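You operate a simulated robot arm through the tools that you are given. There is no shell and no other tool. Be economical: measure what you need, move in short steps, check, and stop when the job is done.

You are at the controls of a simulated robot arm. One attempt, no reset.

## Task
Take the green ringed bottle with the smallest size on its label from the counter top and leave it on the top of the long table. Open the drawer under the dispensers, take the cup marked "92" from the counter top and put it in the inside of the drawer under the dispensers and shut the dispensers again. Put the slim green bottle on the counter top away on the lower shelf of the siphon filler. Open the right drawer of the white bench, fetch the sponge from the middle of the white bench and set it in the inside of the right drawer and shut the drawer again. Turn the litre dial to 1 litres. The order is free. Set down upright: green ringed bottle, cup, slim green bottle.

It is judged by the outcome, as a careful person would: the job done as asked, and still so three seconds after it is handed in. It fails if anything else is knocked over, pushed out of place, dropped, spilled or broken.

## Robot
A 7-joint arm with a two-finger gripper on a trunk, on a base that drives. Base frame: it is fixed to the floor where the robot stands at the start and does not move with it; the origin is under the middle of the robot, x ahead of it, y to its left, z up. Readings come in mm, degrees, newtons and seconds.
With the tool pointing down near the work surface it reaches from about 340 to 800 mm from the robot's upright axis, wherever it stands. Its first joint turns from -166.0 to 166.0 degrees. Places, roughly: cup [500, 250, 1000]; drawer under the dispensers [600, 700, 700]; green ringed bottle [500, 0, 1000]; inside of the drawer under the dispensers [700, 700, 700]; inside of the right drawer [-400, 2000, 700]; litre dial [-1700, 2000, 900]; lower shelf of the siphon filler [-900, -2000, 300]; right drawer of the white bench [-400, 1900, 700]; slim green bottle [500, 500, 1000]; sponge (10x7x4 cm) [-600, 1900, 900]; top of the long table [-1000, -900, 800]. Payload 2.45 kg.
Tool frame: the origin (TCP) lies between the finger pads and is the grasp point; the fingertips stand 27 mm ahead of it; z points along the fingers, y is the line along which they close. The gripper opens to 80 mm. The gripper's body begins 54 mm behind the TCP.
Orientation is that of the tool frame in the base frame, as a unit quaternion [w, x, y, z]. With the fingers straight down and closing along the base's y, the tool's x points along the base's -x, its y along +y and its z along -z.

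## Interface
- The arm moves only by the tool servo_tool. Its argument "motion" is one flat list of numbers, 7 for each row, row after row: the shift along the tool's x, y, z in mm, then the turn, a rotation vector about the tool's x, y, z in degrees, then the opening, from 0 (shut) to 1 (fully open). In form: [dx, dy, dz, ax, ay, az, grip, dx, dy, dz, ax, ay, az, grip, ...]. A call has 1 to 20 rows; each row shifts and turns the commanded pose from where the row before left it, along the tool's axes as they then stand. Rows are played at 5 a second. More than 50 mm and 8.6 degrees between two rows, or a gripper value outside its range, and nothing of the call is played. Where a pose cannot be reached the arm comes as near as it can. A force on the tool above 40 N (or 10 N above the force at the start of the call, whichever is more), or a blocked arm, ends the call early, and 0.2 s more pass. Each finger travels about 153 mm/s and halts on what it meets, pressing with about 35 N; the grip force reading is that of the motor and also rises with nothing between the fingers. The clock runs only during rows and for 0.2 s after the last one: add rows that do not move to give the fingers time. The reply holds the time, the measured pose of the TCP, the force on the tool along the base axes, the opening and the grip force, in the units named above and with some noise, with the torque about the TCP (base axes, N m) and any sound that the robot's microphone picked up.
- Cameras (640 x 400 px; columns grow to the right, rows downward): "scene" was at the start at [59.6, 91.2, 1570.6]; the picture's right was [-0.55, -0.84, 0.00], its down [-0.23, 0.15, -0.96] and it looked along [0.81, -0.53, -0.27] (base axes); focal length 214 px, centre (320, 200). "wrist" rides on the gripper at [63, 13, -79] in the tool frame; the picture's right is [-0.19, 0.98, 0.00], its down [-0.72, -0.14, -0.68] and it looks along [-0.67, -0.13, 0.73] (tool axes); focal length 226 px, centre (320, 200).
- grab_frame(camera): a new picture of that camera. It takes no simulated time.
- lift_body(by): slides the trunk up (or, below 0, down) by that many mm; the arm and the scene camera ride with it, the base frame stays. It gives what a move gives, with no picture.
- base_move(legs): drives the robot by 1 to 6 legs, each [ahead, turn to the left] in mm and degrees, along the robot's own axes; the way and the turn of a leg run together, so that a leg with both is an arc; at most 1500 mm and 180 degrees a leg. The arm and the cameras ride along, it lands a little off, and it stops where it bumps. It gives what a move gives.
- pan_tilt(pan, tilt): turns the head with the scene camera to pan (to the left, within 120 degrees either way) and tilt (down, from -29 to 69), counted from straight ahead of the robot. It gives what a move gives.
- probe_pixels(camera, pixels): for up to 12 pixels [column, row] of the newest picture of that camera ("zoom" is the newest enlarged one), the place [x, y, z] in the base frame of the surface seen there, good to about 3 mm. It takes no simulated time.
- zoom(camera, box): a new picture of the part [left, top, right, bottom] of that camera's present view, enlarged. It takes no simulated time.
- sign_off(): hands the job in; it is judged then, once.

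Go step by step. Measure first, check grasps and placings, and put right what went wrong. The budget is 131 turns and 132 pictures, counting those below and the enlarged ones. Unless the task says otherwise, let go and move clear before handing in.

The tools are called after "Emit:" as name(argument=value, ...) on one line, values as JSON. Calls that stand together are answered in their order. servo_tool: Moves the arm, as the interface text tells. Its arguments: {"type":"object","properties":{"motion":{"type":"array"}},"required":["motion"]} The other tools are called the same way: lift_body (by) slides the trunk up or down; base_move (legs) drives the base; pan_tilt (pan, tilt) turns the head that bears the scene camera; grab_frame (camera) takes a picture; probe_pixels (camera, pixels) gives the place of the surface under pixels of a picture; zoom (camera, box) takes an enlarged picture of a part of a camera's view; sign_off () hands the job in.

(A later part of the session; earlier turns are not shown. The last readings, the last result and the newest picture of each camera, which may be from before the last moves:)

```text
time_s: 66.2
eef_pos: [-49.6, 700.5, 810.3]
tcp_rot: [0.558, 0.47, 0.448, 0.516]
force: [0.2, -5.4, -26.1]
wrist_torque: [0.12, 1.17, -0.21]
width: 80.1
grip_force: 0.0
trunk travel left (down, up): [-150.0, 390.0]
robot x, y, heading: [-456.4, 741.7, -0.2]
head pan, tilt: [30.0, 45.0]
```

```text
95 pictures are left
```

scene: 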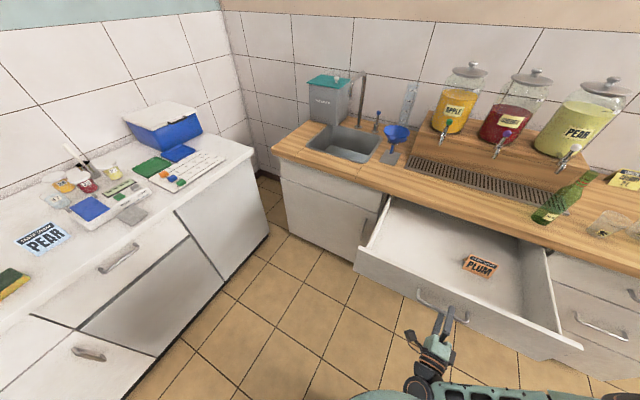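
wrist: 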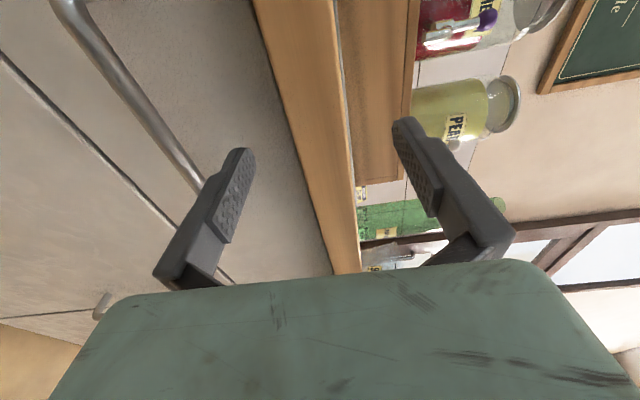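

The drawer is wide open and the hand is clear of the handle. I'll raise and extend the arm, then drive to pick up the cup.

Emit:
servo_tool(motion=[0, 40, 20, 0, 0, 0, 1, 0, 40, 20, 0, 0, 0, 1, 0, 40, 20, 0, 0, 0, 1, 0, 40, 20, 0, 0, 0, 1, 0, 40, 20, 8, 0, 0, 1, 0, 40, 20, 8, 0, 0, 1, 0, 40, 20, 8, 0, 0, 1, 0, 40, 20, 8, 0, 0, 1, 0, 0, 0, 8, 0, 0, 1, 0, 0, 0, 8, 0, 0, 1, 0, 0, 0, 8, 0, 0, 1, 0, 0, 0, 8, 0, 0, 1, 0, 0, 0, 8, 0, 0, 1, 0, 0, 0, 8, 0, 0, 1, 0, 0, 0, 8, 0, 0, 1, 0, 0, 0, 8, 0, 0, 1])

Emit:
base_move(legs=[[0, -66.4], [835, 0], [0, 66.4]])

Emit:
grab_frame(camera="wrist")

Emit:
grab_frame(camera="scene")

```text
time_s: 66.5
eef_pos: [-48.5, 698.8, 812.2]
tcp_rot: [0.553, 0.476, 0.457, 0.509]
force: [-1.0, 0.8, -15.9]
wrist_torque: [0.22, 0.71, 0.24]
width: 80.1
grip_force: 0.1
trunk travel left (down, up): [-150.0, 390.0]
robot x, y, heading: [-456.0, 746.1, -0.2]
head pan, tilt: [30.0, 45.0]
stopped in row 1: the force on the tool passed its limit at 82 N (the readings are from after the stop); the commanded pose is now the measured one
```

```text
time_s: 67.4
eef_pos: [-50.3, 689.6, 811.9]
tcp_rot: [0.558, 0.481, 0.451, 0.503]
force: [0.1, 0.3, -1.0]
wrist_torque: [0.03, 0.11, 0.01]
width: 79.9
grip_force: 0.0
trunk travel left (down, up): [-150.0, 390.0]
robot x, y, heading: [-456.4, 745.8, -1.8]
head pan, tilt: [30.0, 45.0]
stopped in leg 1: the force on the tool passed its limit at 48 N (the readings are from after the stop); the commanded pose is now the measured one
```

```text
94 pictures are left
```

wrist: 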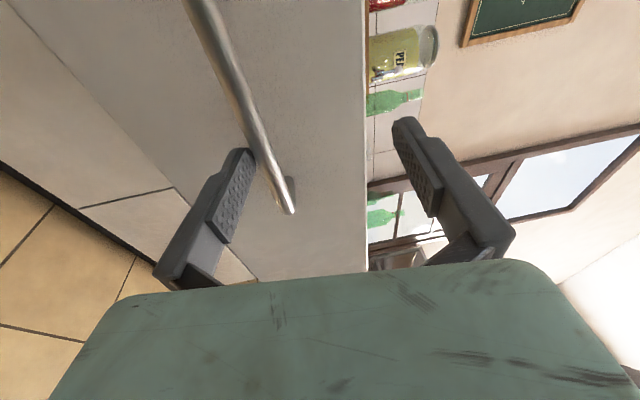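

```text
93 pictures are left
```

scene: 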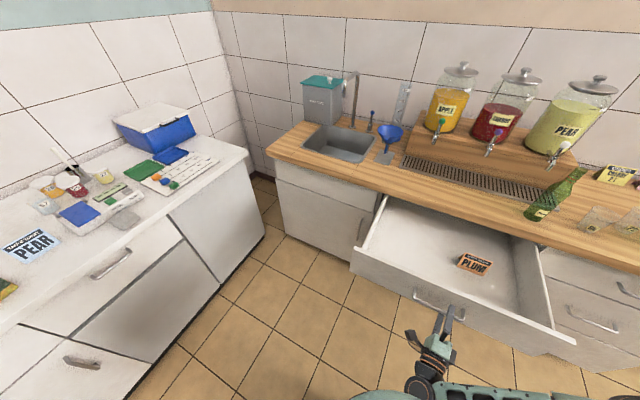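

The fingers still seem caught on the bar, so the drawer may have followed. I'll probe the bar and drawer positions.

Emit:
probe_pixels(camera="wrist", pixels=[[215, 40], [245, 120], [272, 165], [285, 200], [320, 150], [235, 175]])

Emit:
probe_pixels(camera="scene", pixels=[[365, 245], [572, 342], [430, 303], [416, 295], [460, 318], [440, 325], [470, 265]])

Emit:
zoom(camera="scene", box=[380, 270, 508, 350])

```text
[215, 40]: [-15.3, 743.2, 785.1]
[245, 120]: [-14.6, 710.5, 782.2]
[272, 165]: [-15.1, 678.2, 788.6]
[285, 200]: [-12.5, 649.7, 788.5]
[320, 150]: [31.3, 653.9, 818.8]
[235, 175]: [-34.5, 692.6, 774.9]
```

```text
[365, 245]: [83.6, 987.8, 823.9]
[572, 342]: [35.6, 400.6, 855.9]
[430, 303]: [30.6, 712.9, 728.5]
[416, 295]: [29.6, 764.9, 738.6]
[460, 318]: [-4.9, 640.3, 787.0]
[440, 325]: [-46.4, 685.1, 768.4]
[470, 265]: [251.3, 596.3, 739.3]
```

```text
5.00 times, centred on (444, 310) of scene
```

zoom: 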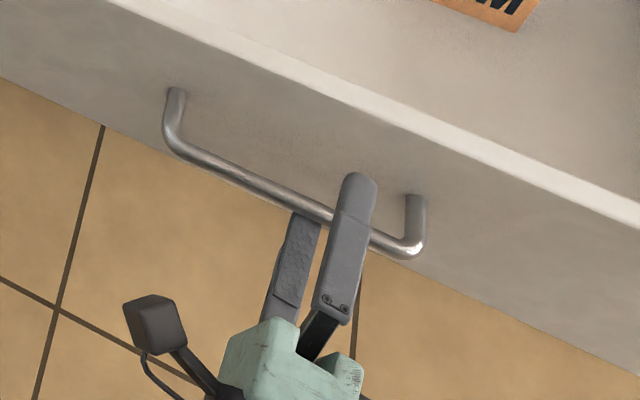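

The lower fingertip is pressed under the bar (bar at x −15, drawer out about 356 mm). I'll lower the tool to unload it, then back the base away.

Emit:
servo_tool(motion=[0, -6, 0, 0, 0, 0, 1, 0, -8, 0, 0, 0, 0, 1, 0, -8, 0, 0, 0, 0, 1])

Emit:
base_move(legs=[[-60, 0]])

Emit:
zoom(camera="scene", box=[380, 270, 540, 370])

```text
time_s: 68.2
eef_pos: [-47.4, 687.9, 790.1]
tcp_rot: [0.559, 0.481, 0.451, 0.503]
force: [0.4, 0.2, 1.5]
wrist_torque: [-0.04, 0.0, 0.02]
width: 79.9
grip_force: 0.1
trunk travel left (down, up): [-150.0, 390.0]
robot x, y, heading: [-455.7, 746.9, -1.5]
head pan, tilt: [30.0, 45.0]
```

```text
time_s: 69.2
eef_pos: [-108.8, 692.0, 788.5]
tcp_rot: [0.557, 0.482, 0.452, 0.503]
force: [0.7, 1.1, 0.1]
wrist_torque: [0.0, 0.01, -0.01]
width: 79.9
grip_force: 0.1
trunk travel left (down, up): [-150.0, 390.0]
robot x, y, heading: [-520.3, 744.3, -1.9]
head pan, tilt: [30.0, 45.0]
```

```text
4.00 times, centred on (460, 320) of scene
```

zoom: 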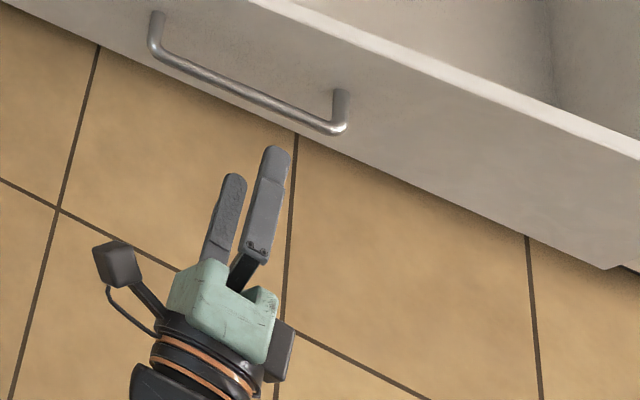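

The hand is free of the handle. I'll raise the arm, point the tool down, and drive over to the cup.

Emit:
servo_tool(motion=[0, 40, 20, 0, 0, 0, 1, 0, 40, 20, 0, 0, 0, 1, 0, 40, 20, 0, 0, 0, 1, 0, 40, 20, 0, 0, 0, 1, 0, 40, 20, 0, 0, 0, 1, 0, 40, 20, 0, 0, 0, 1, 0, 40, 20, 0, 0, 0, 1, 0, 40, 10, 8.2, 0, 0, 1, 0, 40, 0, 8.2, 0, 0, 1, 0, 30, -20, 8.2, 0, 0, 1, 0, 0, 0, 8.2, 0, 0, 1, 0, 0, 0, 8.2, 0, 0, 1, 0, 0, 0, 8.2, 0, 0, 1, 0, 0, 0, 8.2, 0, 0, 1, 0, 0, 0, 8.2, 0, 0, 1, 0, 0, 0, 8.2, 0, 0, 1, 0, 0, 0, 8.2, 0, 0, 1, 0, 0, 0, 8.2, 0, 0, 1, 0, 0, 0, 8.2, 0, 0, 1])

Emit:
base_move(legs=[[0, -60.8], [868, 0], [0, 62.7]])

Emit:
grab_frame(camera="wrist")

Emit:
grab_frame(camera="scene")

```text
time_s: 73.2
eef_pos: [-4.1, 680.2, 1196.2]
tcp_rot: [0.05, 0.749, 0.66, 0.008]
force: [-1.1, -0.4, 0.3]
wrist_torque: [0.02, 0.02, 0.01]
width: 80.1
grip_force: 0.1
out of reach, approached as far as the arm can: row 5, 6, 13, 14
trunk travel left (down, up): [-150.0, 390.0]
robot x, y, heading: [-518.0, 747.4, -1.9]
head pan, tilt: [30.0, 45.0]
```

```text
time_s: 83.3
eef_pos: [413.8, -79.4, 1197.4]
tcp_rot: [0.052, 0.738, 0.673, 0.012]
force: [0.5, -0.6, 0.8]
wrist_torque: [0.0, 0.0, 0.0]
width: 80.0
grip_force: 0.1
trunk travel left (down, up): [-150.0, 390.0]
robot x, y, heading: [-100.0, -32.0, 0.0]
head pan, tilt: [30.0, 45.0]
```

```text
90 pictures are left
```

wrist: 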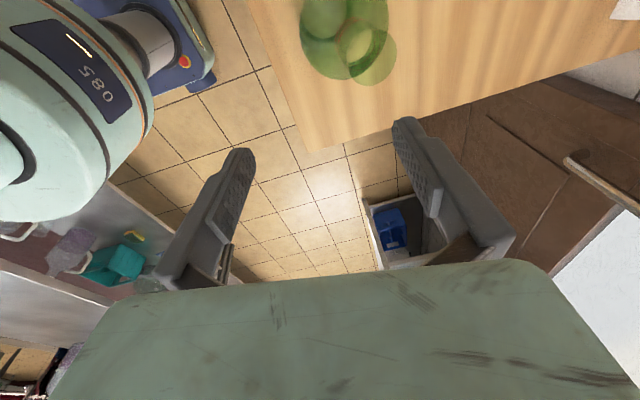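

```text
89 pictures are left
```

scene: 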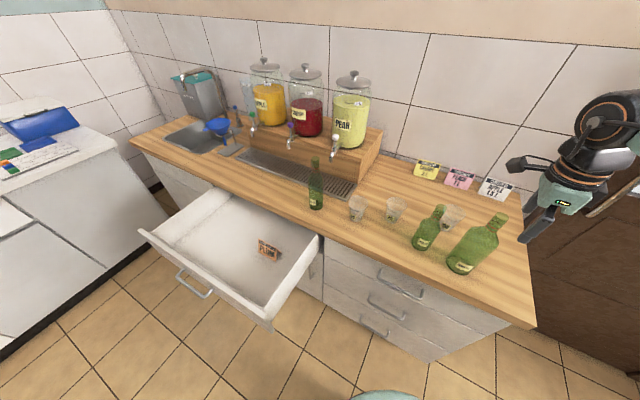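

From here everything on the counter is visible, with cup 92 at (450,218). I'll lift the tool clear of the big bottle and zoom on the cups.

Emit:
servo_tool(motion=[0, 0, -45, 5.3, 3.0, 0, 1, 0, 0, -45, 0, 0, 0, 1])

Emit:
zoom(camera="scene", box=[380, 160, 540, 260])

Emit:
probe_pixels(camera="zoom", pixels=[[270, 243], [280, 180], [250, 195], [310, 195], [285, 215], [345, 80], [460, 120], [500, 250], [60, 230]])

```text
time_s: 83.9
eef_pos: [408.8, -76.6, 1285.5]
tcp_rot: [0.0, 0.739, 0.674, -0.002]
force: [0.6, 0.1, -0.5]
wrist_torque: [0.01, 0.03, -0.02]
width: 80.0
grip_force: 0.0
trunk travel left (down, up): [-150.0, 390.0]
robot x, y, heading: [-103.6, -30.8, 0.0]
head pan, tilt: [30.0, 45.0]
```

```text
4.00 times, centred on (460, 210) of scene
```

zoom: 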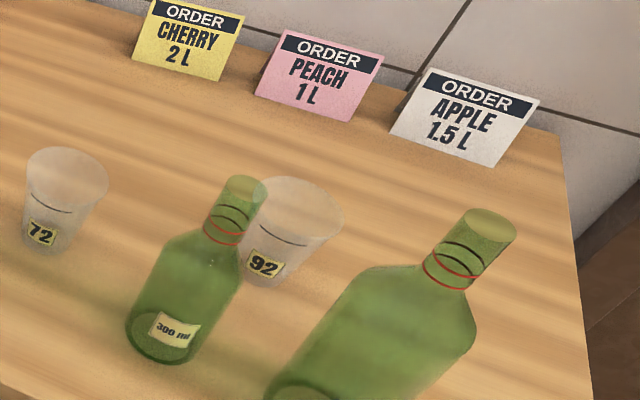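

```text
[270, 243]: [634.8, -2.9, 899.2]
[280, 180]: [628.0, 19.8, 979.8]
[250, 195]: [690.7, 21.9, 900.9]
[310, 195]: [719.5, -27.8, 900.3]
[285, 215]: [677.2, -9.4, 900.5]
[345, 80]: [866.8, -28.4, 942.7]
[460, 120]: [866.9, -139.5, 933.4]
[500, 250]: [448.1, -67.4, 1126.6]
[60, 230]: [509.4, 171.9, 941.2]
```

Cup 92's centre should be near (597,4) with its rim at about z 985. I'll move above it and check with the wrist camera.

Emit:
servo_tool(motion=[19.6, 36, 0, 0, 0, 0, 1, 19.6, 36, 0, 0, 0, 0, 1, 19.6, 36, 0, 0, 0, 0, 1, 19.6, 36, 0, 0, 0, 0, 1, 19.6, 36, 0, 0, 0, 0, 1, 0, 0, 45, 0, 0, 0, 1, 0, 0, 45, 0, 0, 0, 1])

Emit:
grab_frame(camera="wrist")

Emit:
zoom(camera="wrist", box=[240, 20, 400, 120])

```text
time_s: 85.5
eef_pos: [595.2, 3.3, 1193.3]
tcp_rot: [0.0, 0.74, 0.673, -0.001]
force: [1.1, -0.5, 0.2]
wrist_torque: [0.0, -0.02, 0.0]
width: 79.7
grip_force: 0.1
trunk travel left (down, up): [-150.0, 390.0]
robot x, y, heading: [-103.8, -30.0, 0.2]
head pan, tilt: [30.0, 45.0]
```

```text
87 pictures are left
```

wrist: 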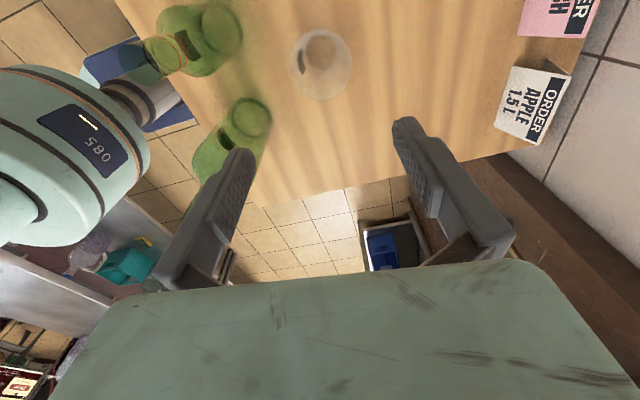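

```text
4.00 times, centred on (320, 70) of wrist
```

zoom: 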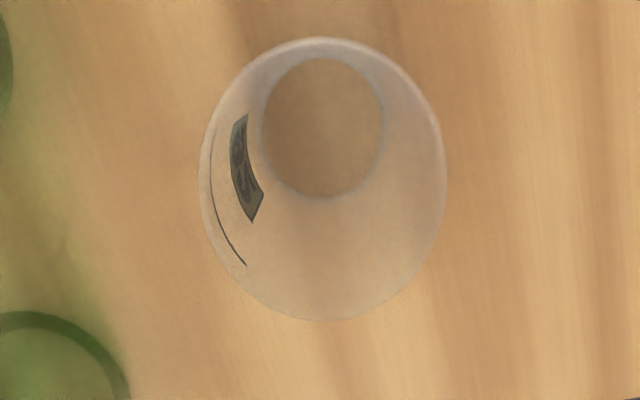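

The cup's rim in the wrist view is centred near (320,97), lower than where my axis should project. I'll probe points on it to resolve this.

Emit:
probe_pixels(camera="zoom", pixels=[[245, 170], [322, 128], [322, 60], [322, 195], [265, 128], [382, 128], [230, 245], [322, 40], [322, 318], [200, 178], [445, 178], [550, 200]])

```text
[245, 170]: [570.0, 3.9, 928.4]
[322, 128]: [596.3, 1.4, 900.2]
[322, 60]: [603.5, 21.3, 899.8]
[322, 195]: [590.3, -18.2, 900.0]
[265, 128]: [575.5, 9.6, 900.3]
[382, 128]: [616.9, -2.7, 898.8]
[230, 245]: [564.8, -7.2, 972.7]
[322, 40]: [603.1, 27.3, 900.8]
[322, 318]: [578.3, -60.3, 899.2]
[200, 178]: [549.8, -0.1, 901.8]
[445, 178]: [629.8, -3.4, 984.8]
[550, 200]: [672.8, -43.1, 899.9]
```

The probes put the cup's centre at (597,2), right under the tool (595,3), with its rim at z 985. I'll descend to z 957 and grip.

Emit:
servo_tool(motion=[0, 2, 47, 0, 0, 0, 1, 0, 0, 47, 0, 0, 0, 1, 0, 0, 47, 0, 0, 0, 1, 0, 0, 47, 0, 0, 0, 1, 0, 0, 47, 0, 0, 0, 1, 0, 0, 0, 0, 0, 0, 1, 0, 0, 0, 0, 0, 0, 0.7, 0, 0, 0, 0, 0, 0, 0.4, 0, 0, 0, 0, 0, 0, 0.4])

Emit:
grab_frame(camera="wrist")

```text
time_s: 87.5
eef_pos: [601.7, 4.9, 961.4]
tcp_rot: [0.0, 0.739, 0.674, -0.001]
force: [0.0, 0.5, -0.1]
wrist_torque: [0.01, 0.03, 0.01]
width: 60.9
grip_force: 35.2
trunk travel left (down, up): [-150.0, 390.0]
robot x, y, heading: [-102.1, -27.5, 0.0]
head pan, tilt: [30.0, 45.0]
```

```text
85 pictures are left
```

wrist: 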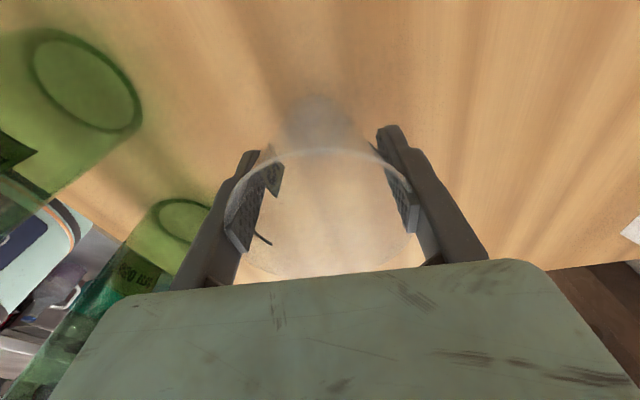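

The cup is held at width 60.9. I'll lift it, retract the arm, and drive round to the open drawer.

Emit:
servo_tool(motion=[0, 0, -30, 0, 0, 0, 0.4, 0, 0, -45, 0, 0, 0, 0.4, 0, 0, -45, 0, 0, 0, 0.4, 0, 0, -45, 0, 0, 0, 0.4, 0, 0, -45, 0, 0, 0, 0.4, 0, 0, -45, 0, 0, 0, 0.4, 0, 0, -30, 0, 0, 0, 0.4, 0, -40, 0, 0, 0, 0, 0.4, 0, -40, 0, 0, 0, 0, 0.4, 0, -40, 0, 0, 0, 0, 0.4, 0, -30, 0, 0, 0, 0, 0.4])

Emit:
base_move(legs=[[-60, 0], [0, 120], [330, 0], [0, -22], [487, 0], [0, -98]])

Emit:
grab_frame(camera="scene")

Emit:
grab_frame(camera="wrist")

```text
time_s: 89.9
eef_pos: [452.2, 14.1, 1248.5]
tcp_rot: [0.001, 0.739, 0.673, -0.001]
force: [-1.2, 0.1, 0.8]
wrist_torque: [0.03, 0.02, -0.01]
width: 60.0
grip_force: 34.7
trunk travel left (down, up): [-150.0, 390.0]
robot x, y, heading: [-103.6, -29.0, 0.0]
head pan, tilt: [30.0, 45.0]
```

```text
time_s: 105.6
eef_pos: [165.0, 784.1, 1248.9]
tcp_rot: [0.0, 0.736, 0.677, -0.001]
force: [0.1, 0.2, -1.2]
wrist_torque: [0.01, 0.0, -0.01]
width: 55.9
grip_force: 34.9
trunk travel left (down, up): [-150.0, 390.0]
robot x, y, heading: [-389.5, 735.5, 0.8]
head pan, tilt: [30.0, 45.0]
```

```text
84 pictures are left
```

scene: 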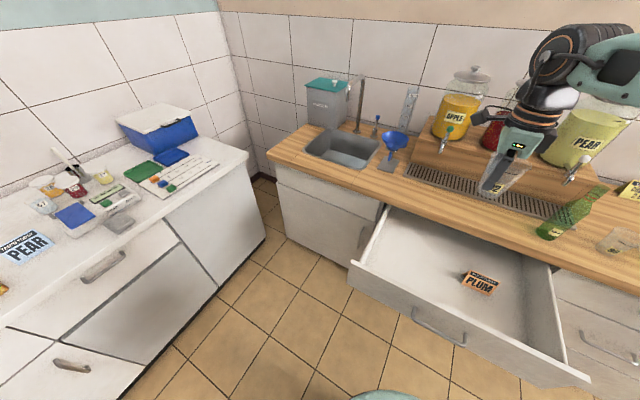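

```text
83 pictures are left
```

wrist: 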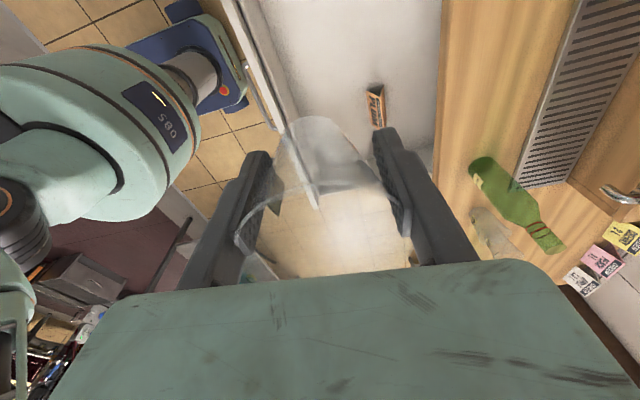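

The grip width slid to 55.9, so the cup has crept up in the taper but is still held. I'll lower it into the drawer at about (210,784).

Emit:
servo_tool(motion=[0, 45, 0, 0, 0, 0, 0.4, 0, 0, 47, 0, 0, 0, 0.4, 0, 0, 47, 0, 0, 0, 0.4, 0, 0, 47, 0, 0, 0, 0.4, 0, 0, 47, 0, 0, 0, 0.4, 0, 0, 47, 0, 0, 0, 0.4, 0, 0, 47, 0, 0, 0, 0.4, 0, 0, 47, 0, 0, 0, 0.4, 0, 0, 47, 0, 0, 0, 0.4, 0, 0, 40, 0, 0, 0, 0.4])

Emit:
grab_frame(camera="wrist")

Emit:
grab_frame(camera="scene")

```text
time_s: 107.8
eef_pos: [206.8, 781.3, 832.9]
tcp_rot: [0.001, 0.736, 0.677, -0.001]
force: [0.4, 0.8, 0.1]
wrist_torque: [-0.01, 0.01, 0.02]
width: 55.6
grip_force: 34.8
trunk travel left (down, up): [-150.0, 390.0]
robot x, y, heading: [-391.1, 736.2, 0.6]
head pan, tilt: [30.0, 45.0]
```

```text
82 pictures are left
```

wrist: 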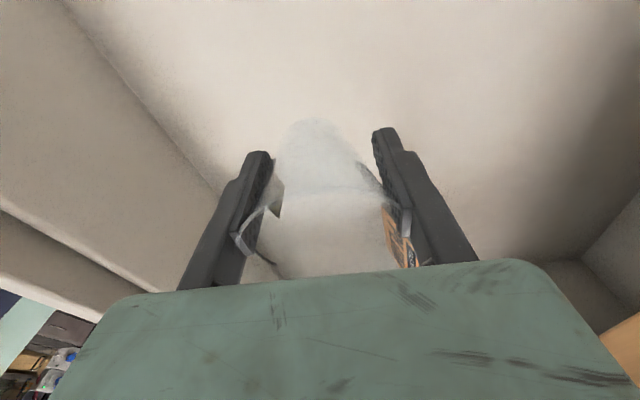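

```text
81 pictures are left
```

scene: 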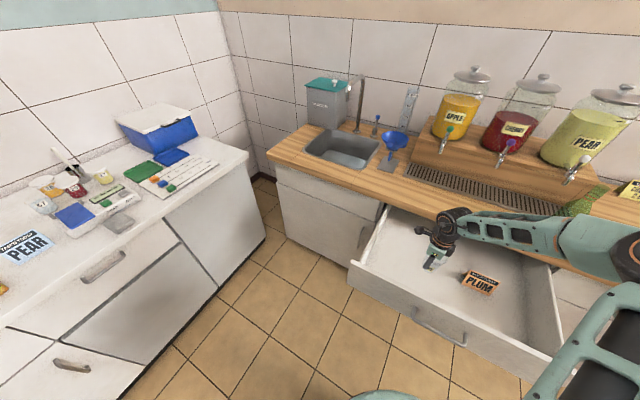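

The cup is over the drawer floor. I'll lower it further in small steps while watching the force.

Emit:
servo_tool(motion=[0, 0, 15, 0, 0, 0, 0.4, 0, 0, 15, 0, 0, 0, 0.4, 0, 0, 15, 0, 0, 0, 0.4, 0, 0, 8, 0, 0, 0, 0.4, 0, 0, 5, 0, 0, 0, 0.4, 0, 0, 0, 0, 0, 0, 0.4])

Emit:
zoom(camera="wrist", box=[200, 80, 440, 280])

```text
time_s: 109.2
eef_pos: [210.7, 781.7, 774.7]
tcp_rot: [0.0, 0.736, 0.677, -0.002]
force: [0.3, 0.2, -0.8]
wrist_torque: [-0.02, 0.01, 0.01]
width: 55.1
grip_force: 35.2
trunk travel left (down, up): [-150.0, 390.0]
robot x, y, heading: [-388.4, 738.0, 0.4]
head pan, tilt: [30.0, 45.0]
```

```text
2.00 times, centred on (320, 180) of wrist
```

zoom: 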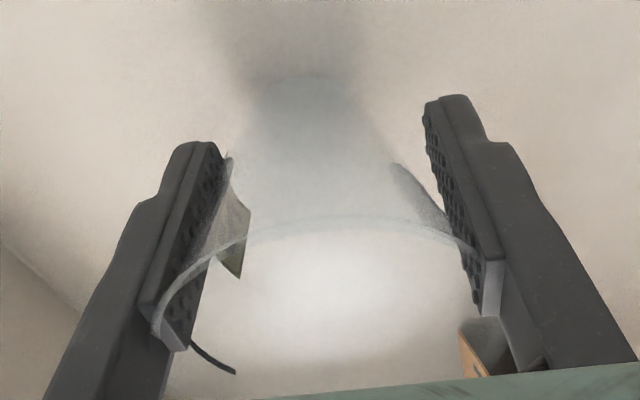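

No contact yet, and the cup looks upright. I'll continue down in 4 mm steps.

Emit:
servo_tool(motion=[0, 0, 4, 0, 0, 0, 0.4, 0, 0, 4, 0, 0, 0, 0.4, 0, 0, 4, 0, 0, 0, 0.4, 0, 0, 0, 0, 0, 0, 0.4])

Emit:
zoom(camera="wrist", box=[200, 80, 440, 280])

```text
time_s: 110.2
eef_pos: [209.8, 780.4, 765.6]
tcp_rot: [0.0, 0.737, 0.676, -0.001]
force: [0.8, 1.1, 17.2]
wrist_torque: [-0.23, -0.3, 0.02]
width: 54.8
grip_force: 34.5
trunk travel left (down, up): [-150.0, 390.0]
robot x, y, heading: [-386.1, 737.0, 0.6]
head pan, tilt: [30.0, 45.0]
```

```text
2.00 times, centred on (320, 180) of wrist
```

zoom: 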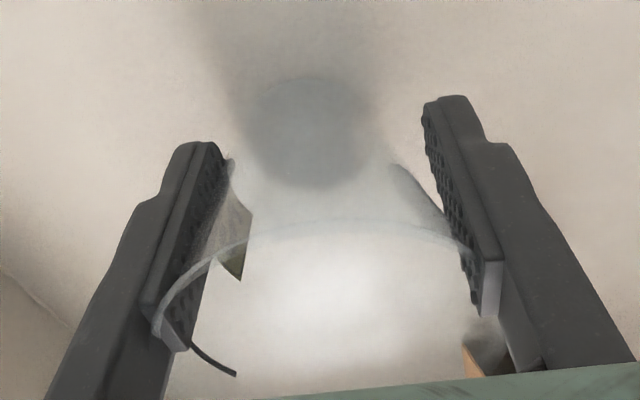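

The cup rests on the drawer floor with a 17 N contact force. I'll open slowly and rise straight up.

Emit:
servo_tool(motion=[0, 0, -1, 0, 0, 0, 0.7, 0, 0, 0, 0, 0, 0, 0.85, 0, 0, 0, 0, 0, 0, 1, 0, 0, 0, 0, 0, 0, 1, 0, 0, -20, 0, 0, 0, 1, 0, 0, -30, 0, 0, 0, 1, 0, 0, -45, 0, 0, 0, 1, 0, 0, -45, 0, 0, 0, 1, 0, 0, -45, 0, 0, 0, 1, 0, 0, -45, 0, 0, 0, 1])

Emit:
grab_frame(camera="wrist")

Emit:
grab_frame(camera="scene")

```text
time_s: 112.4
eef_pos: [209.4, 779.7, 993.2]
tcp_rot: [-0.001, 0.736, 0.677, -0.001]
force: [0.0, -0.1, 0.8]
wrist_torque: [0.02, 0.0, 0.0]
width: 80.2
grip_force: 0.1
trunk travel left (down, up): [-150.0, 390.0]
robot x, y, heading: [-389.4, 738.4, 0.7]
head pan, tilt: [30.0, 45.0]
```

```text
78 pictures are left
```

wrist: 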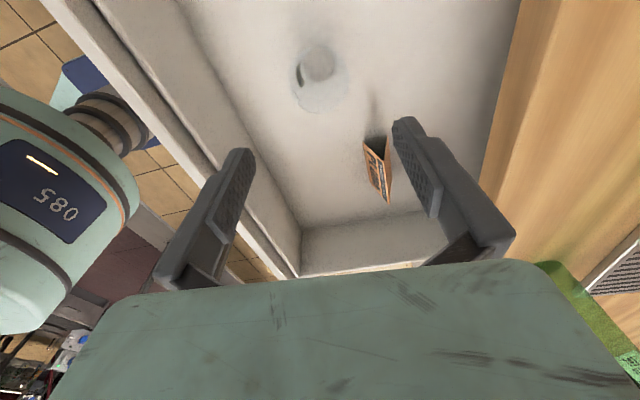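

```text
77 pictures are left
```

scene: 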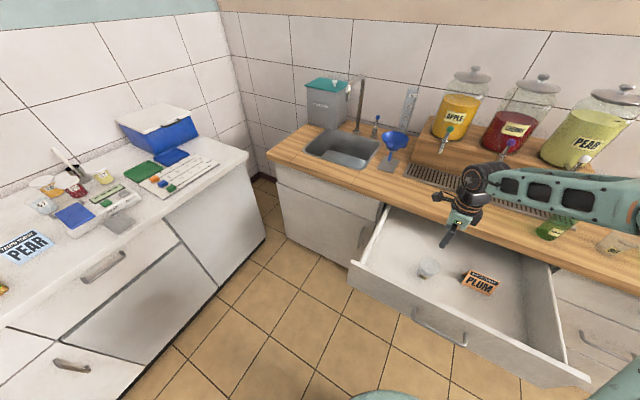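

Cup 92 stands upright in the drawer at (428,266). Next I'll close the drawer: back off, turn the tool horizontal with closed fingers, and come down in front of the drawer face.

Emit:
base_move(legs=[[-195, 0]])

Emit:
servo_tool(motion=[-38, 0, 0, -8.18, 0, 0, 0, -37, 0, 0, -8.18, 0, 0, 0, 0, 0, 0, -8.18, 0, 0, 0, 0, 0, 0, -8.18, 0, 0, 0, 0, 0, 0, -8.18, 0, 0, 0, 0, 0, 0, -8.18, 0, 0, 0, 0, 0, 0, -8.18, 0, 0, 0, 0, 0, 0, -8.18, 0, 0, 0, 0, 0, 0, -8.18, 0, 0, 0, 0, 0, 0, -8.18, 0, 0, 0, 0, 0, 0, -8.18, 0, 0, 0, 0, 0, -40, 0, 0, 0, 0, 0, 0, -40, 0, 0, 0, 0])

```text
time_s: 114.0
eef_pos: [11.4, 778.8, 993.2]
tcp_rot: [0.0, 0.735, 0.678, -0.001]
force: [0.3, -0.8, 0.3]
wrist_torque: [0.01, -0.03, 0.02]
width: 79.9
grip_force: 0.2
trunk travel left (down, up): [-150.0, 390.0]
robot x, y, heading: [-588.3, 733.1, 0.6]
head pan, tilt: [30.0, 45.0]
```

```text
time_s: 116.8
eef_pos: [-76.1, 709.2, 992.6]
tcp_rot: [0.52, 0.52, 0.479, 0.479]
force: [0.5, 0.1, 0.5]
wrist_torque: [-0.02, 0.01, -0.01]
width: 0.0
grip_force: 29.7
trunk travel left (down, up): [-150.0, 390.0]
robot x, y, heading: [-590.4, 732.3, 0.6]
head pan, tilt: [30.0, 45.0]
```

The tool is horizontal and in front of the drawer. I'll straighten its yaw and lower it to z 740.

Emit:
servo_tool(motion=[0, -42, 0, 0, 4.7, 0, 0, 0, -42, 0, 0, 0, 0, 0, 0, -42, 0, 0, 0, 0, 0, 0, -42, 0, 0, 0, 0, 0, 0, -42, 0, 0, 0, 0, 0, 0, -42, 0, 0, 0, 0, 0])

Emit:
grab_frame(camera="scene")

Emit:
grab_frame(camera="wrist")

```text
time_s: 118.2
eef_pos: [-74.0, 710.7, 741.1]
tcp_rot: [0.501, 0.499, 0.501, 0.499]
force: [-0.6, -0.4, 0.0]
wrist_torque: [0.01, 0.01, 0.01]
width: 0.0
grip_force: 30.0
trunk travel left (down, up): [-150.0, 390.0]
robot x, y, heading: [-588.6, 729.4, 0.8]
head pan, tilt: [30.0, 45.0]
```

```text
76 pictures are left
```

scene: 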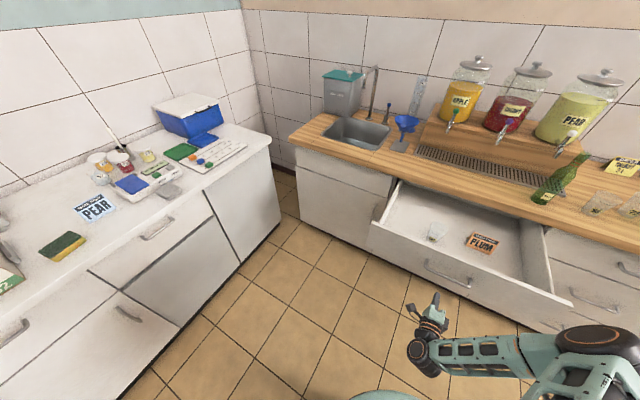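

```text
75 pictures are left
```

wrist: 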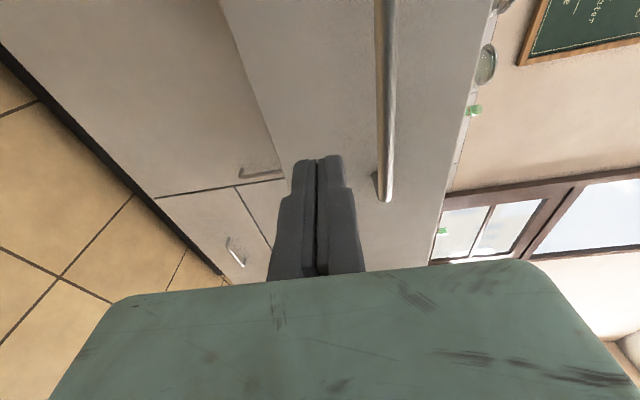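

Tool aligned below the bar. I'll make gentle contact with the arm first.

Emit:
servo_tool(motion=[0, 0, 25, 0, 0, 0, 0, 0, 0, 25, 0, 0, 0, 0, 0, 0, 15, 0, 0, 0, 0, 0, 0, 8, 0, 0, 0, 0, 0, 0, 8, 0, 0, 0, 0, 0, 0, 8, 0, 0, 0, 0, 0, 0, 8, 0, 0, 0, 0, 0, 0, 8, 0, 0, 0, 0])

Emit:
base_move(legs=[[150, 0]])

Emit:
grab_frame(camera="scene")

```text
time_s: 120.0
eef_pos: [30.1, 709.0, 741.6]
tcp_rot: [0.501, 0.501, 0.5, 0.499]
force: [0.2, -1.4, 1.0]
wrist_torque: [-0.03, 0.03, 0.01]
width: 0.0
grip_force: 29.1
trunk travel left (down, up): [-150.0, 390.0]
robot x, y, heading: [-586.4, 731.9, 0.8]
head pan, tilt: [30.0, 45.0]
```

```text
time_s: 121.4
eef_pos: [184.3, 712.2, 743.7]
tcp_rot: [0.499, 0.499, 0.502, 0.5]
force: [0.3, 0.4, 0.3]
wrist_torque: [-0.02, 0.03, 0.01]
width: 0.0
grip_force: 29.8
trunk travel left (down, up): [-150.0, 390.0]
robot x, y, heading: [-433.7, 735.6, 0.6]
head pan, tilt: [30.0, 45.0]
```

```text
74 pictures are left
```

scene: 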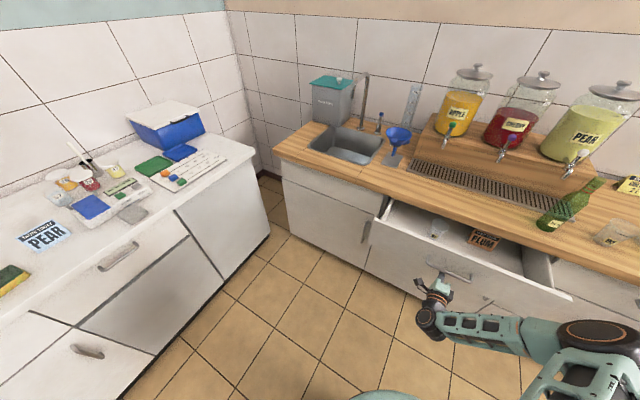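

The drawer is closing smoothly with the cup still standing. I'll push the rest of the way.

Emit:
base_move(legs=[[135, 0]])

Emit:
servo_tool(motion=[0, 0, 6, 0, 0, 0, 0, 0, 0, 6, 0, 0, 0, 0, 0, 0, 6, 0, 0, 0, 0, 0, 0, 6, 0, 0, 0, 0, 0, 0, 5, 0, 0, 0, 0, 0, 0, 5, 0, 0, 0, 0, 0, 0, 5, 0, 0, 0, 0, 0, 0, 4, 0, 0, 0, 0, 0, 0, 4, 0, 0, 0, 0])

Emit:
grab_frame(camera="scene")

```text
time_s: 122.7
eef_pos: [319.4, 711.4, 741.1]
tcp_rot: [0.501, 0.501, 0.5, 0.499]
force: [-0.3, -1.1, -0.3]
wrist_torque: [0.03, -0.03, -0.01]
width: 0.1
grip_force: 29.5
trunk travel left (down, up): [-150.0, 390.0]
robot x, y, heading: [-296.1, 737.7, 0.5]
head pan, tilt: [30.0, 45.0]
```

```text
time_s: 124.7
eef_pos: [365.6, 713.2, 743.3]
tcp_rot: [0.5, 0.5, 0.501, 0.498]
force: [-0.8, -0.2, -0.7]
wrist_torque: [-0.03, 0.04, -0.03]
width: 0.0
grip_force: 29.7
trunk travel left (down, up): [-150.0, 390.0]
robot x, y, heading: [-300.8, 740.3, 1.0]
head pan, tilt: [30.0, 45.0]
```

```text
73 pictures are left
```

scene: 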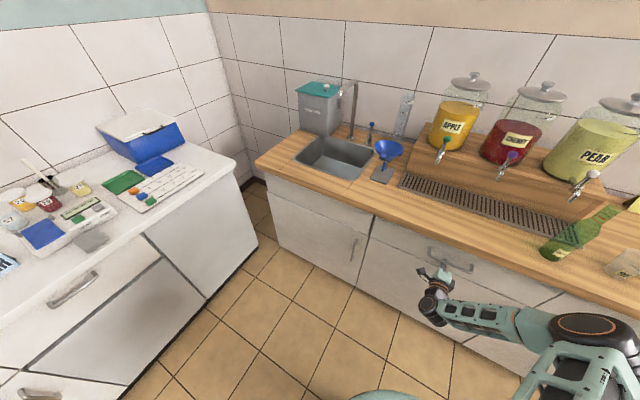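

The drawer looks shut. I'll probe the drawer face against the cabinet to verify.

Emit:
zoom(camera="scene", box=[330, 190, 530, 315])

Emit:
probe_pixels(camera="zoom", pixels=[[180, 130], [250, 160], [500, 260], [60, 90], [300, 220], [320, 190], [110, 130]])

```text
3.20 times, centred on (430, 252) of scene
```

zoom: 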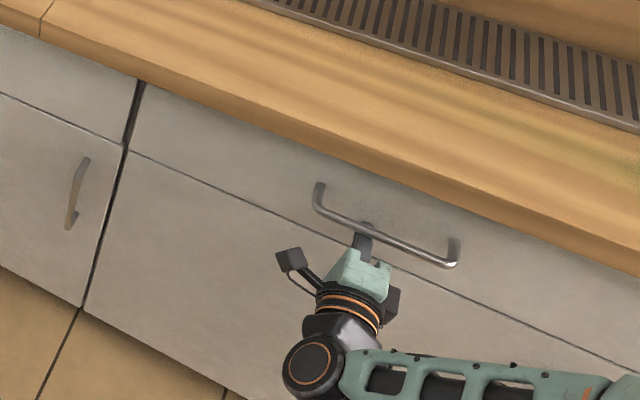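

```text
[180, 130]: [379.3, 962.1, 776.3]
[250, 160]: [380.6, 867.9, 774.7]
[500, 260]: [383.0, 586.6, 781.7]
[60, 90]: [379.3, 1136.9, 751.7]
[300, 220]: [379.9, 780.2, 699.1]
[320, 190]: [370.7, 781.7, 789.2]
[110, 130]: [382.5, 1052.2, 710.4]
```

The drawer is flush at x ≈ 380. Next is the white bench, whose drawer handle is at (72,290); I'll probe it and the sponge after backing off.

Emit:
base_move(legs=[[-150, 0]])

Emit:
pan_tilt(pan=70, tilt=35)

Emit:
grab_frame(camera="scene")

```text
time_s: 126.1
eef_pos: [212.8, 713.1, 741.8]
tcp_rot: [0.5, 0.5, 0.501, 0.499]
force: [-1.0, 0.4, 0.4]
wrist_torque: [-0.03, 0.02, -0.02]
width: 0.1
grip_force: 29.8
trunk travel left (down, up): [-150.0, 390.0]
robot x, y, heading: [-455.6, 735.5, 0.7]
head pan, tilt: [30.0, 45.0]
```

```text
time_s: 127.2
eef_pos: [213.5, 713.2, 742.3]
tcp_rot: [0.499, 0.499, 0.502, 0.499]
force: [-0.3, -1.4, -0.5]
wrist_torque: [-0.03, -0.01, -0.02]
width: 0.0
grip_force: 29.2
trunk travel left (down, up): [-150.0, 390.0]
robot x, y, heading: [-454.4, 738.2, 0.6]
head pan, tilt: [70.0, 35.0]
```

```text
71 pictures are left
```

scene: 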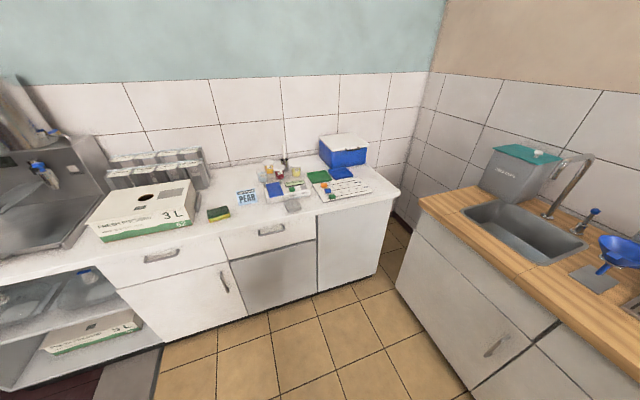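

Emit:
zoom(camera="scene", box=[190, 180, 350, 280])

Emit:
probe_pixels(camera="zoom", pixels=[[330, 195], [280, 205], [370, 185], [330, 215], [200, 230], [400, 200], [90, 130], [115, 150], [150, 125], [125, 110], [350, 285], [240, 90]])

```text
4.00 times, centred on (270, 230) of scene
```

zoom: 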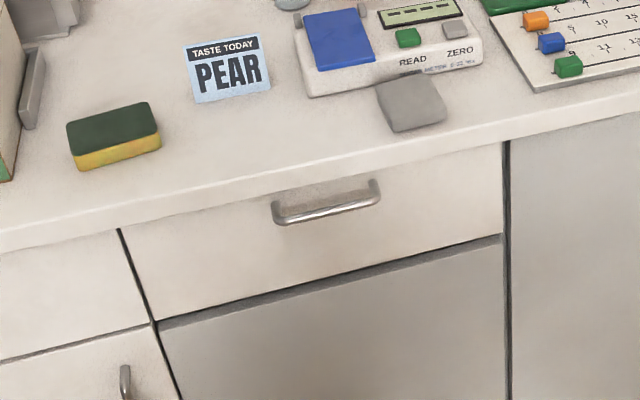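

```text
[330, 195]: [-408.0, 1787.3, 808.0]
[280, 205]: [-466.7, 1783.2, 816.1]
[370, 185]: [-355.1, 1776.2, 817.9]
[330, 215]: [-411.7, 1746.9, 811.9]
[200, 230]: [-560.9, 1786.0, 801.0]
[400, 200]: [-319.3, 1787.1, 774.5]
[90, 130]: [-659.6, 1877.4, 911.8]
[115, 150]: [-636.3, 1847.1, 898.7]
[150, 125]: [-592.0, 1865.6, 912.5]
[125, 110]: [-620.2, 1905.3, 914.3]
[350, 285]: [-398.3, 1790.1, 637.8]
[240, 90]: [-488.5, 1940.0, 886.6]
```

The right drawer's bar is at about (−411,1745,811), and the sponge is centred near (−627,1873) with its top at z 913. I'll raise and retract the tool, open it, and drive up to face that handle.

Emit:
servo_tool(motion=[0, 35, -30, 0, 0, 0, 1, 0, 34, -30, 0, 0, 0, 1])

Emit:
base_move(legs=[[0, 86.2], [340, 0], [0, 3.2]])

Emit:
grab_frame(camera="wrist")

Emit:
pan_tilt(pan=20, tilt=45)

Emit:
grab_frame(camera="scene")

```text
time_s: 127.8
eef_pos: [152.5, 715.3, 815.3]
tcp_rot: [0.499, 0.501, 0.501, 0.499]
force: [0.2, -0.2, -0.2]
wrist_torque: [-0.02, -0.04, -0.01]
width: 80.0
grip_force: 0.0
trunk travel left (down, up): [-150.0, 390.0]
robot x, y, heading: [-452.0, 737.6, 0.8]
head pan, tilt: [70.0, 35.0]
```

```text
time_s: 134.1
eef_pos: [-402.7, 1671.4, 814.3]
tcp_rot: [0.006, 0.004, 0.708, 0.706]
force: [-0.4, 0.2, -0.2]
wrist_torque: [-0.02, 0.01, 0.0]
width: 80.0
grip_force: 0.2
trunk travel left (down, up): [-150.0, 390.0]
robot x, y, heading: [-433.9, 1069.1, 90.4]
head pan, tilt: [70.0, 35.0]
```

```text
69 pictures are left
```

wrist: 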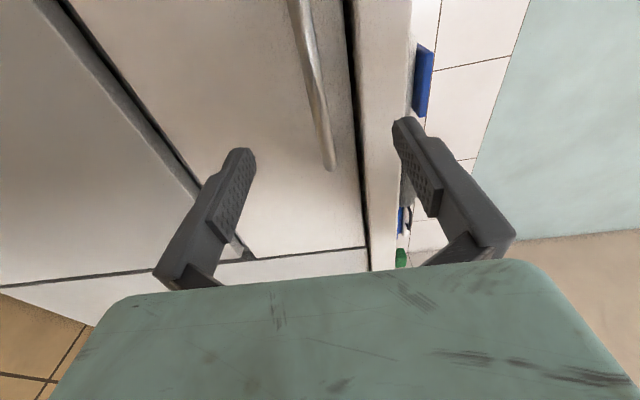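

```text
time_s: 135.3
eef_pos: [-403.2, 1671.6, 815.1]
tcp_rot: [0.006, 0.004, 0.707, 0.707]
force: [-0.9, 0.1, -0.3]
wrist_torque: [-0.04, 0.01, 0.01]
width: 79.9
grip_force: 0.1
trunk travel left (down, up): [-150.0, 390.0]
robot x, y, heading: [-434.1, 1071.4, 90.1]
head pan, tilt: [20.0, 45.0]
```

```text
68 pictures are left
```

scene: 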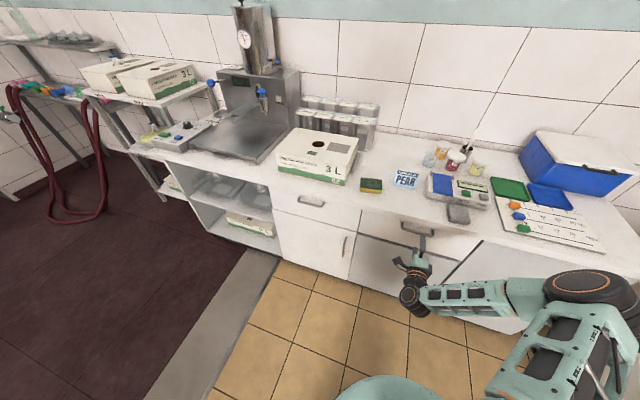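

I'm facing the bench drawer. I'll probe the bar in the wrist view before gripping.

Emit:
probe_pixels(camera="wrist", pixels=[[298, 20], [312, 75], [325, 135], [330, 162], [285, 140], [370, 150]])

```text
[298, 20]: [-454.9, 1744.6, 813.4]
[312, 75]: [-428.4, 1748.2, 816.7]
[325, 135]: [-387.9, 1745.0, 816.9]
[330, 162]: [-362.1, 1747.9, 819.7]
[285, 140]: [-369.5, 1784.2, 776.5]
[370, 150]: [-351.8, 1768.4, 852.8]
```

The bar is at y 1746, z ≈ 813, but the bench slab overhangs just above it. I'll approach with a narrow opening to keep clear of it.

Emit:
servo_tool(motion=[0, -2, 0, 0, 0, 0, 0.35, 0, 0, 0, 0, 0, 0, 0.35, 0, 0, 35, 0, 0, 0, 0.35, 0, 0, 25, 0, 0, 0, 0.35, 0, 0, 16, 0, 0, 0, 0.35, 0, 0, 0, 0, 0, 0, 0, 0, 0, 0, 0, 0, 0, 0])

Emit:
grab_frame(camera="wrist")

```text
time_s: 136.9
eef_pos: [-401.1, 1747.7, 815.9]
tcp_rot: [0.006, 0.004, 0.707, 0.707]
force: [0.0, 1.6, 13.1]
wrist_torque: [0.07, 0.07, -0.26]
width: 11.5
grip_force: 38.5
trunk travel left (down, up): [-150.0, 390.0]
robot x, y, heading: [-433.4, 1070.2, 90.3]
head pan, tilt: [20.0, 45.0]
```

```text
67 pictures are left
```

wrist: 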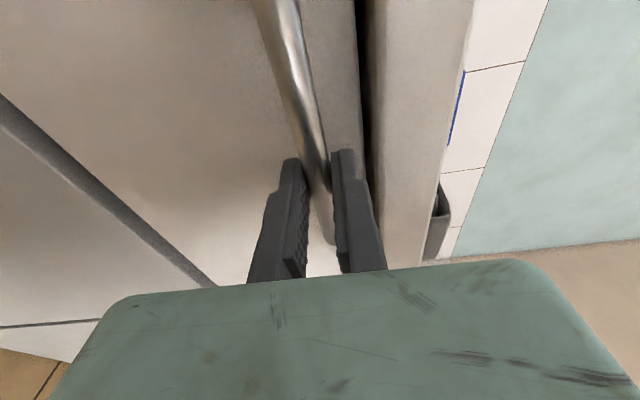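

The bar is gripped at width 11.5. I'll pull by driving the base back 250 mm.

Emit:
base_move(legs=[[-250, 0]])

Emit:
grab_frame(camera="scene")

```text
time_s: 138.7
eef_pos: [-399.9, 1497.5, 815.0]
tcp_rot: [0.005, 0.006, 0.707, 0.707]
force: [-9.0, -0.6, 25.3]
wrist_torque: [0.08, 0.06, 0.66]
width: 11.7
grip_force: 38.6
trunk travel left (down, up): [-150.0, 390.0]
robot x, y, heading: [-433.6, 816.9, 90.0]
head pan, tilt: [20.0, 45.0]
```

```text
66 pictures are left
```

scene: 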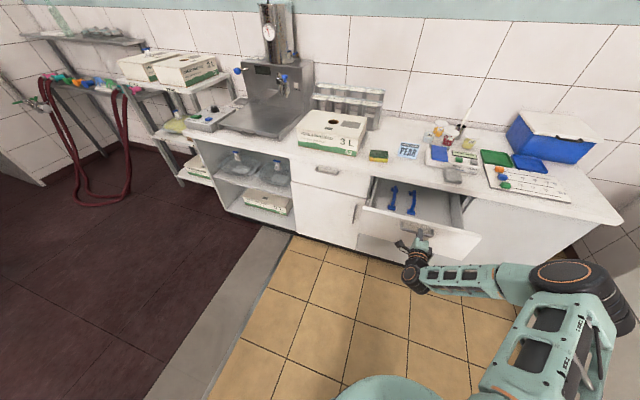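

The drawer is open, with two blue items on its left side. I'll release the bar and back the base away.

Emit:
servo_tool(motion=[0, 0, 0, 0, 0, 0, 0.7, 0, 0, 0, 0, 0, 0, 0.7, 0, 0, 0, 0, 0, 0, 0.7])

Emit:
base_move(legs=[[-100, 0]])

Emit:
grab_frame(camera="scene")

Emit:
zoom(camera="scene", box=[340, 130, 500, 230])

```text
time_s: 139.5
eef_pos: [-399.2, 1499.0, 814.1]
tcp_rot: [0.007, 0.005, 0.707, 0.707]
force: [-0.2, 0.1, -0.2]
wrist_torque: [-0.03, -0.02, -0.02]
width: 56.2
grip_force: 0.0
trunk travel left (down, up): [-150.0, 390.0]
robot x, y, heading: [-431.7, 821.7, 89.9]
head pan, tilt: [20.0, 45.0]
```

```text
time_s: 140.7
eef_pos: [-400.1, 1400.6, 814.0]
tcp_rot: [0.007, 0.006, 0.708, 0.707]
force: [-0.1, 0.4, 0.3]
wrist_torque: [0.0, 0.04, -0.01]
width: 56.0
grip_force: 0.2
trunk travel left (down, up): [-150.0, 390.0]
robot x, y, heading: [-434.1, 718.6, 89.9]
head pan, tilt: [20.0, 45.0]
```

```text
65 pictures are left
```

scene: 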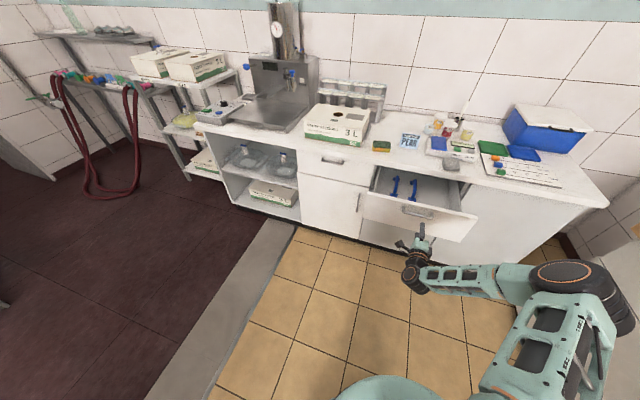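

```text
4.00 times, centred on (420, 180) of scene
```

zoom: 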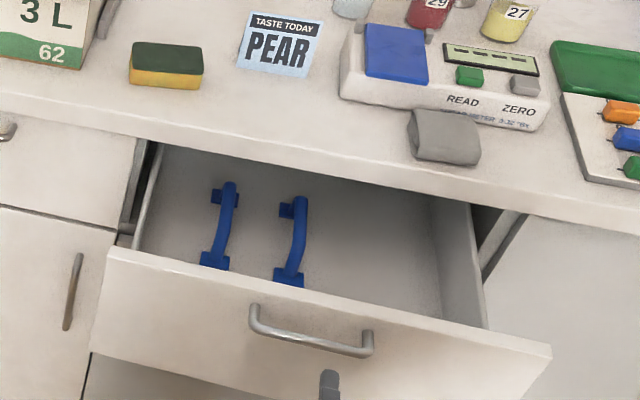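

The hand is clear and the drawer open. I'll probe the drawer interior and the sponge corners.

Emit:
probe_pixels(camera="zoom", pixels=[[380, 250], [350, 280], [445, 250], [400, 300], [300, 210], [130, 65], [203, 75], [195, 45], [135, 45], [165, 60], [240, 310], [165, 80]])

```text
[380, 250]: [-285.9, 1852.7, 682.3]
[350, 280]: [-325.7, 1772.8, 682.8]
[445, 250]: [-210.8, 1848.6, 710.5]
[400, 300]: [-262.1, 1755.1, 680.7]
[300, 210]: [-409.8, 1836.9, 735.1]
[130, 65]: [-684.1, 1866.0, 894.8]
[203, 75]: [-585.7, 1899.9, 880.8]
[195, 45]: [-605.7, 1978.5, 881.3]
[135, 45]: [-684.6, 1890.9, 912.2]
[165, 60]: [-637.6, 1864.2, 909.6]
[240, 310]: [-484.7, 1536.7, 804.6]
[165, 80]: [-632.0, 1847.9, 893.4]
```

The drawer floor is at z 682 with free space at about (−300,1650), and the sponge is centred near (−635,1882). I'll raise the arm, point the tool down and drive to a pose that reaches both.

Emit:
servo_tool(motion=[0, 44, -15, 0, 0, 0, 1, 0, 44, -15, 0, 0, 0, 1, 0, 44, -15, 8.18, 0, 0, 1, 0, 44, -5, 8.18, 0, 0, 1, 0, 44, 0, 8.18, 0, 0, 1, 0, 40, -20, 8.18, 0, 0, 1, 0, 30, -30, 8.18, 0, 0, 1, 0, 20, -40, 8.18, 0, 0, 1, 0, 0, -40, 8.18, 0, 0, 1, 0, 0, 0, 8.18, 0, 0, 1, 0, 0, 0, 8.18, 0, 0, 1, 0, 0, 0, 8.18, 0, 0, 1, 0, 0, 0, 8.18, 0, 0, 1])

Emit:
base_move(legs=[[0, 16.4], [450, 0], [0, -16.3]])

Emit:
grab_frame(camera="wrist")

Emit:
grab_frame(camera="scene")

```text
time_s: 143.5
eef_pos: [-399.6, 1315.1, 1188.9]
tcp_rot: [0.0, 0.008, 1.0, -0.001]
force: [-0.2, 0.9, -0.2]
wrist_torque: [-0.03, 0.02, -0.03]
width: 80.0
grip_force: 0.1
trunk travel left (down, up): [-150.0, 390.0]
robot x, y, heading: [-434.1, 722.3, 89.5]
head pan, tilt: [20.0, 45.0]
```

```text
time_s: 148.2
eef_pos: [-554.0, 1754.8, 1189.2]
tcp_rot: [0.001, -0.005, 1.0, 0.0]
force: [-0.6, 0.8, 0.3]
wrist_torque: [0.0, 0.0, 0.0]
width: 80.2
grip_force: 0.0
trunk travel left (down, up): [-150.0, 390.0]
robot x, y, heading: [-567.4, 1157.4, 91.2]
head pan, tilt: [20.0, 45.0]
```

```text
63 pictures are left
```

wrist: 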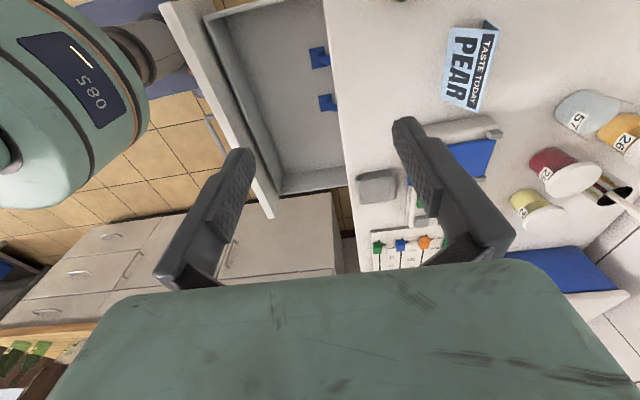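

```text
62 pictures are left
```

scene: 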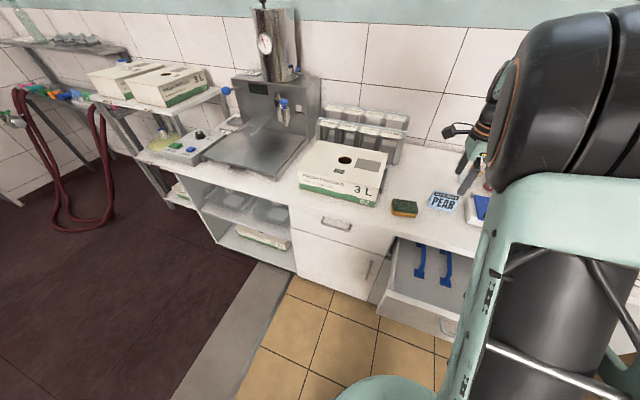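

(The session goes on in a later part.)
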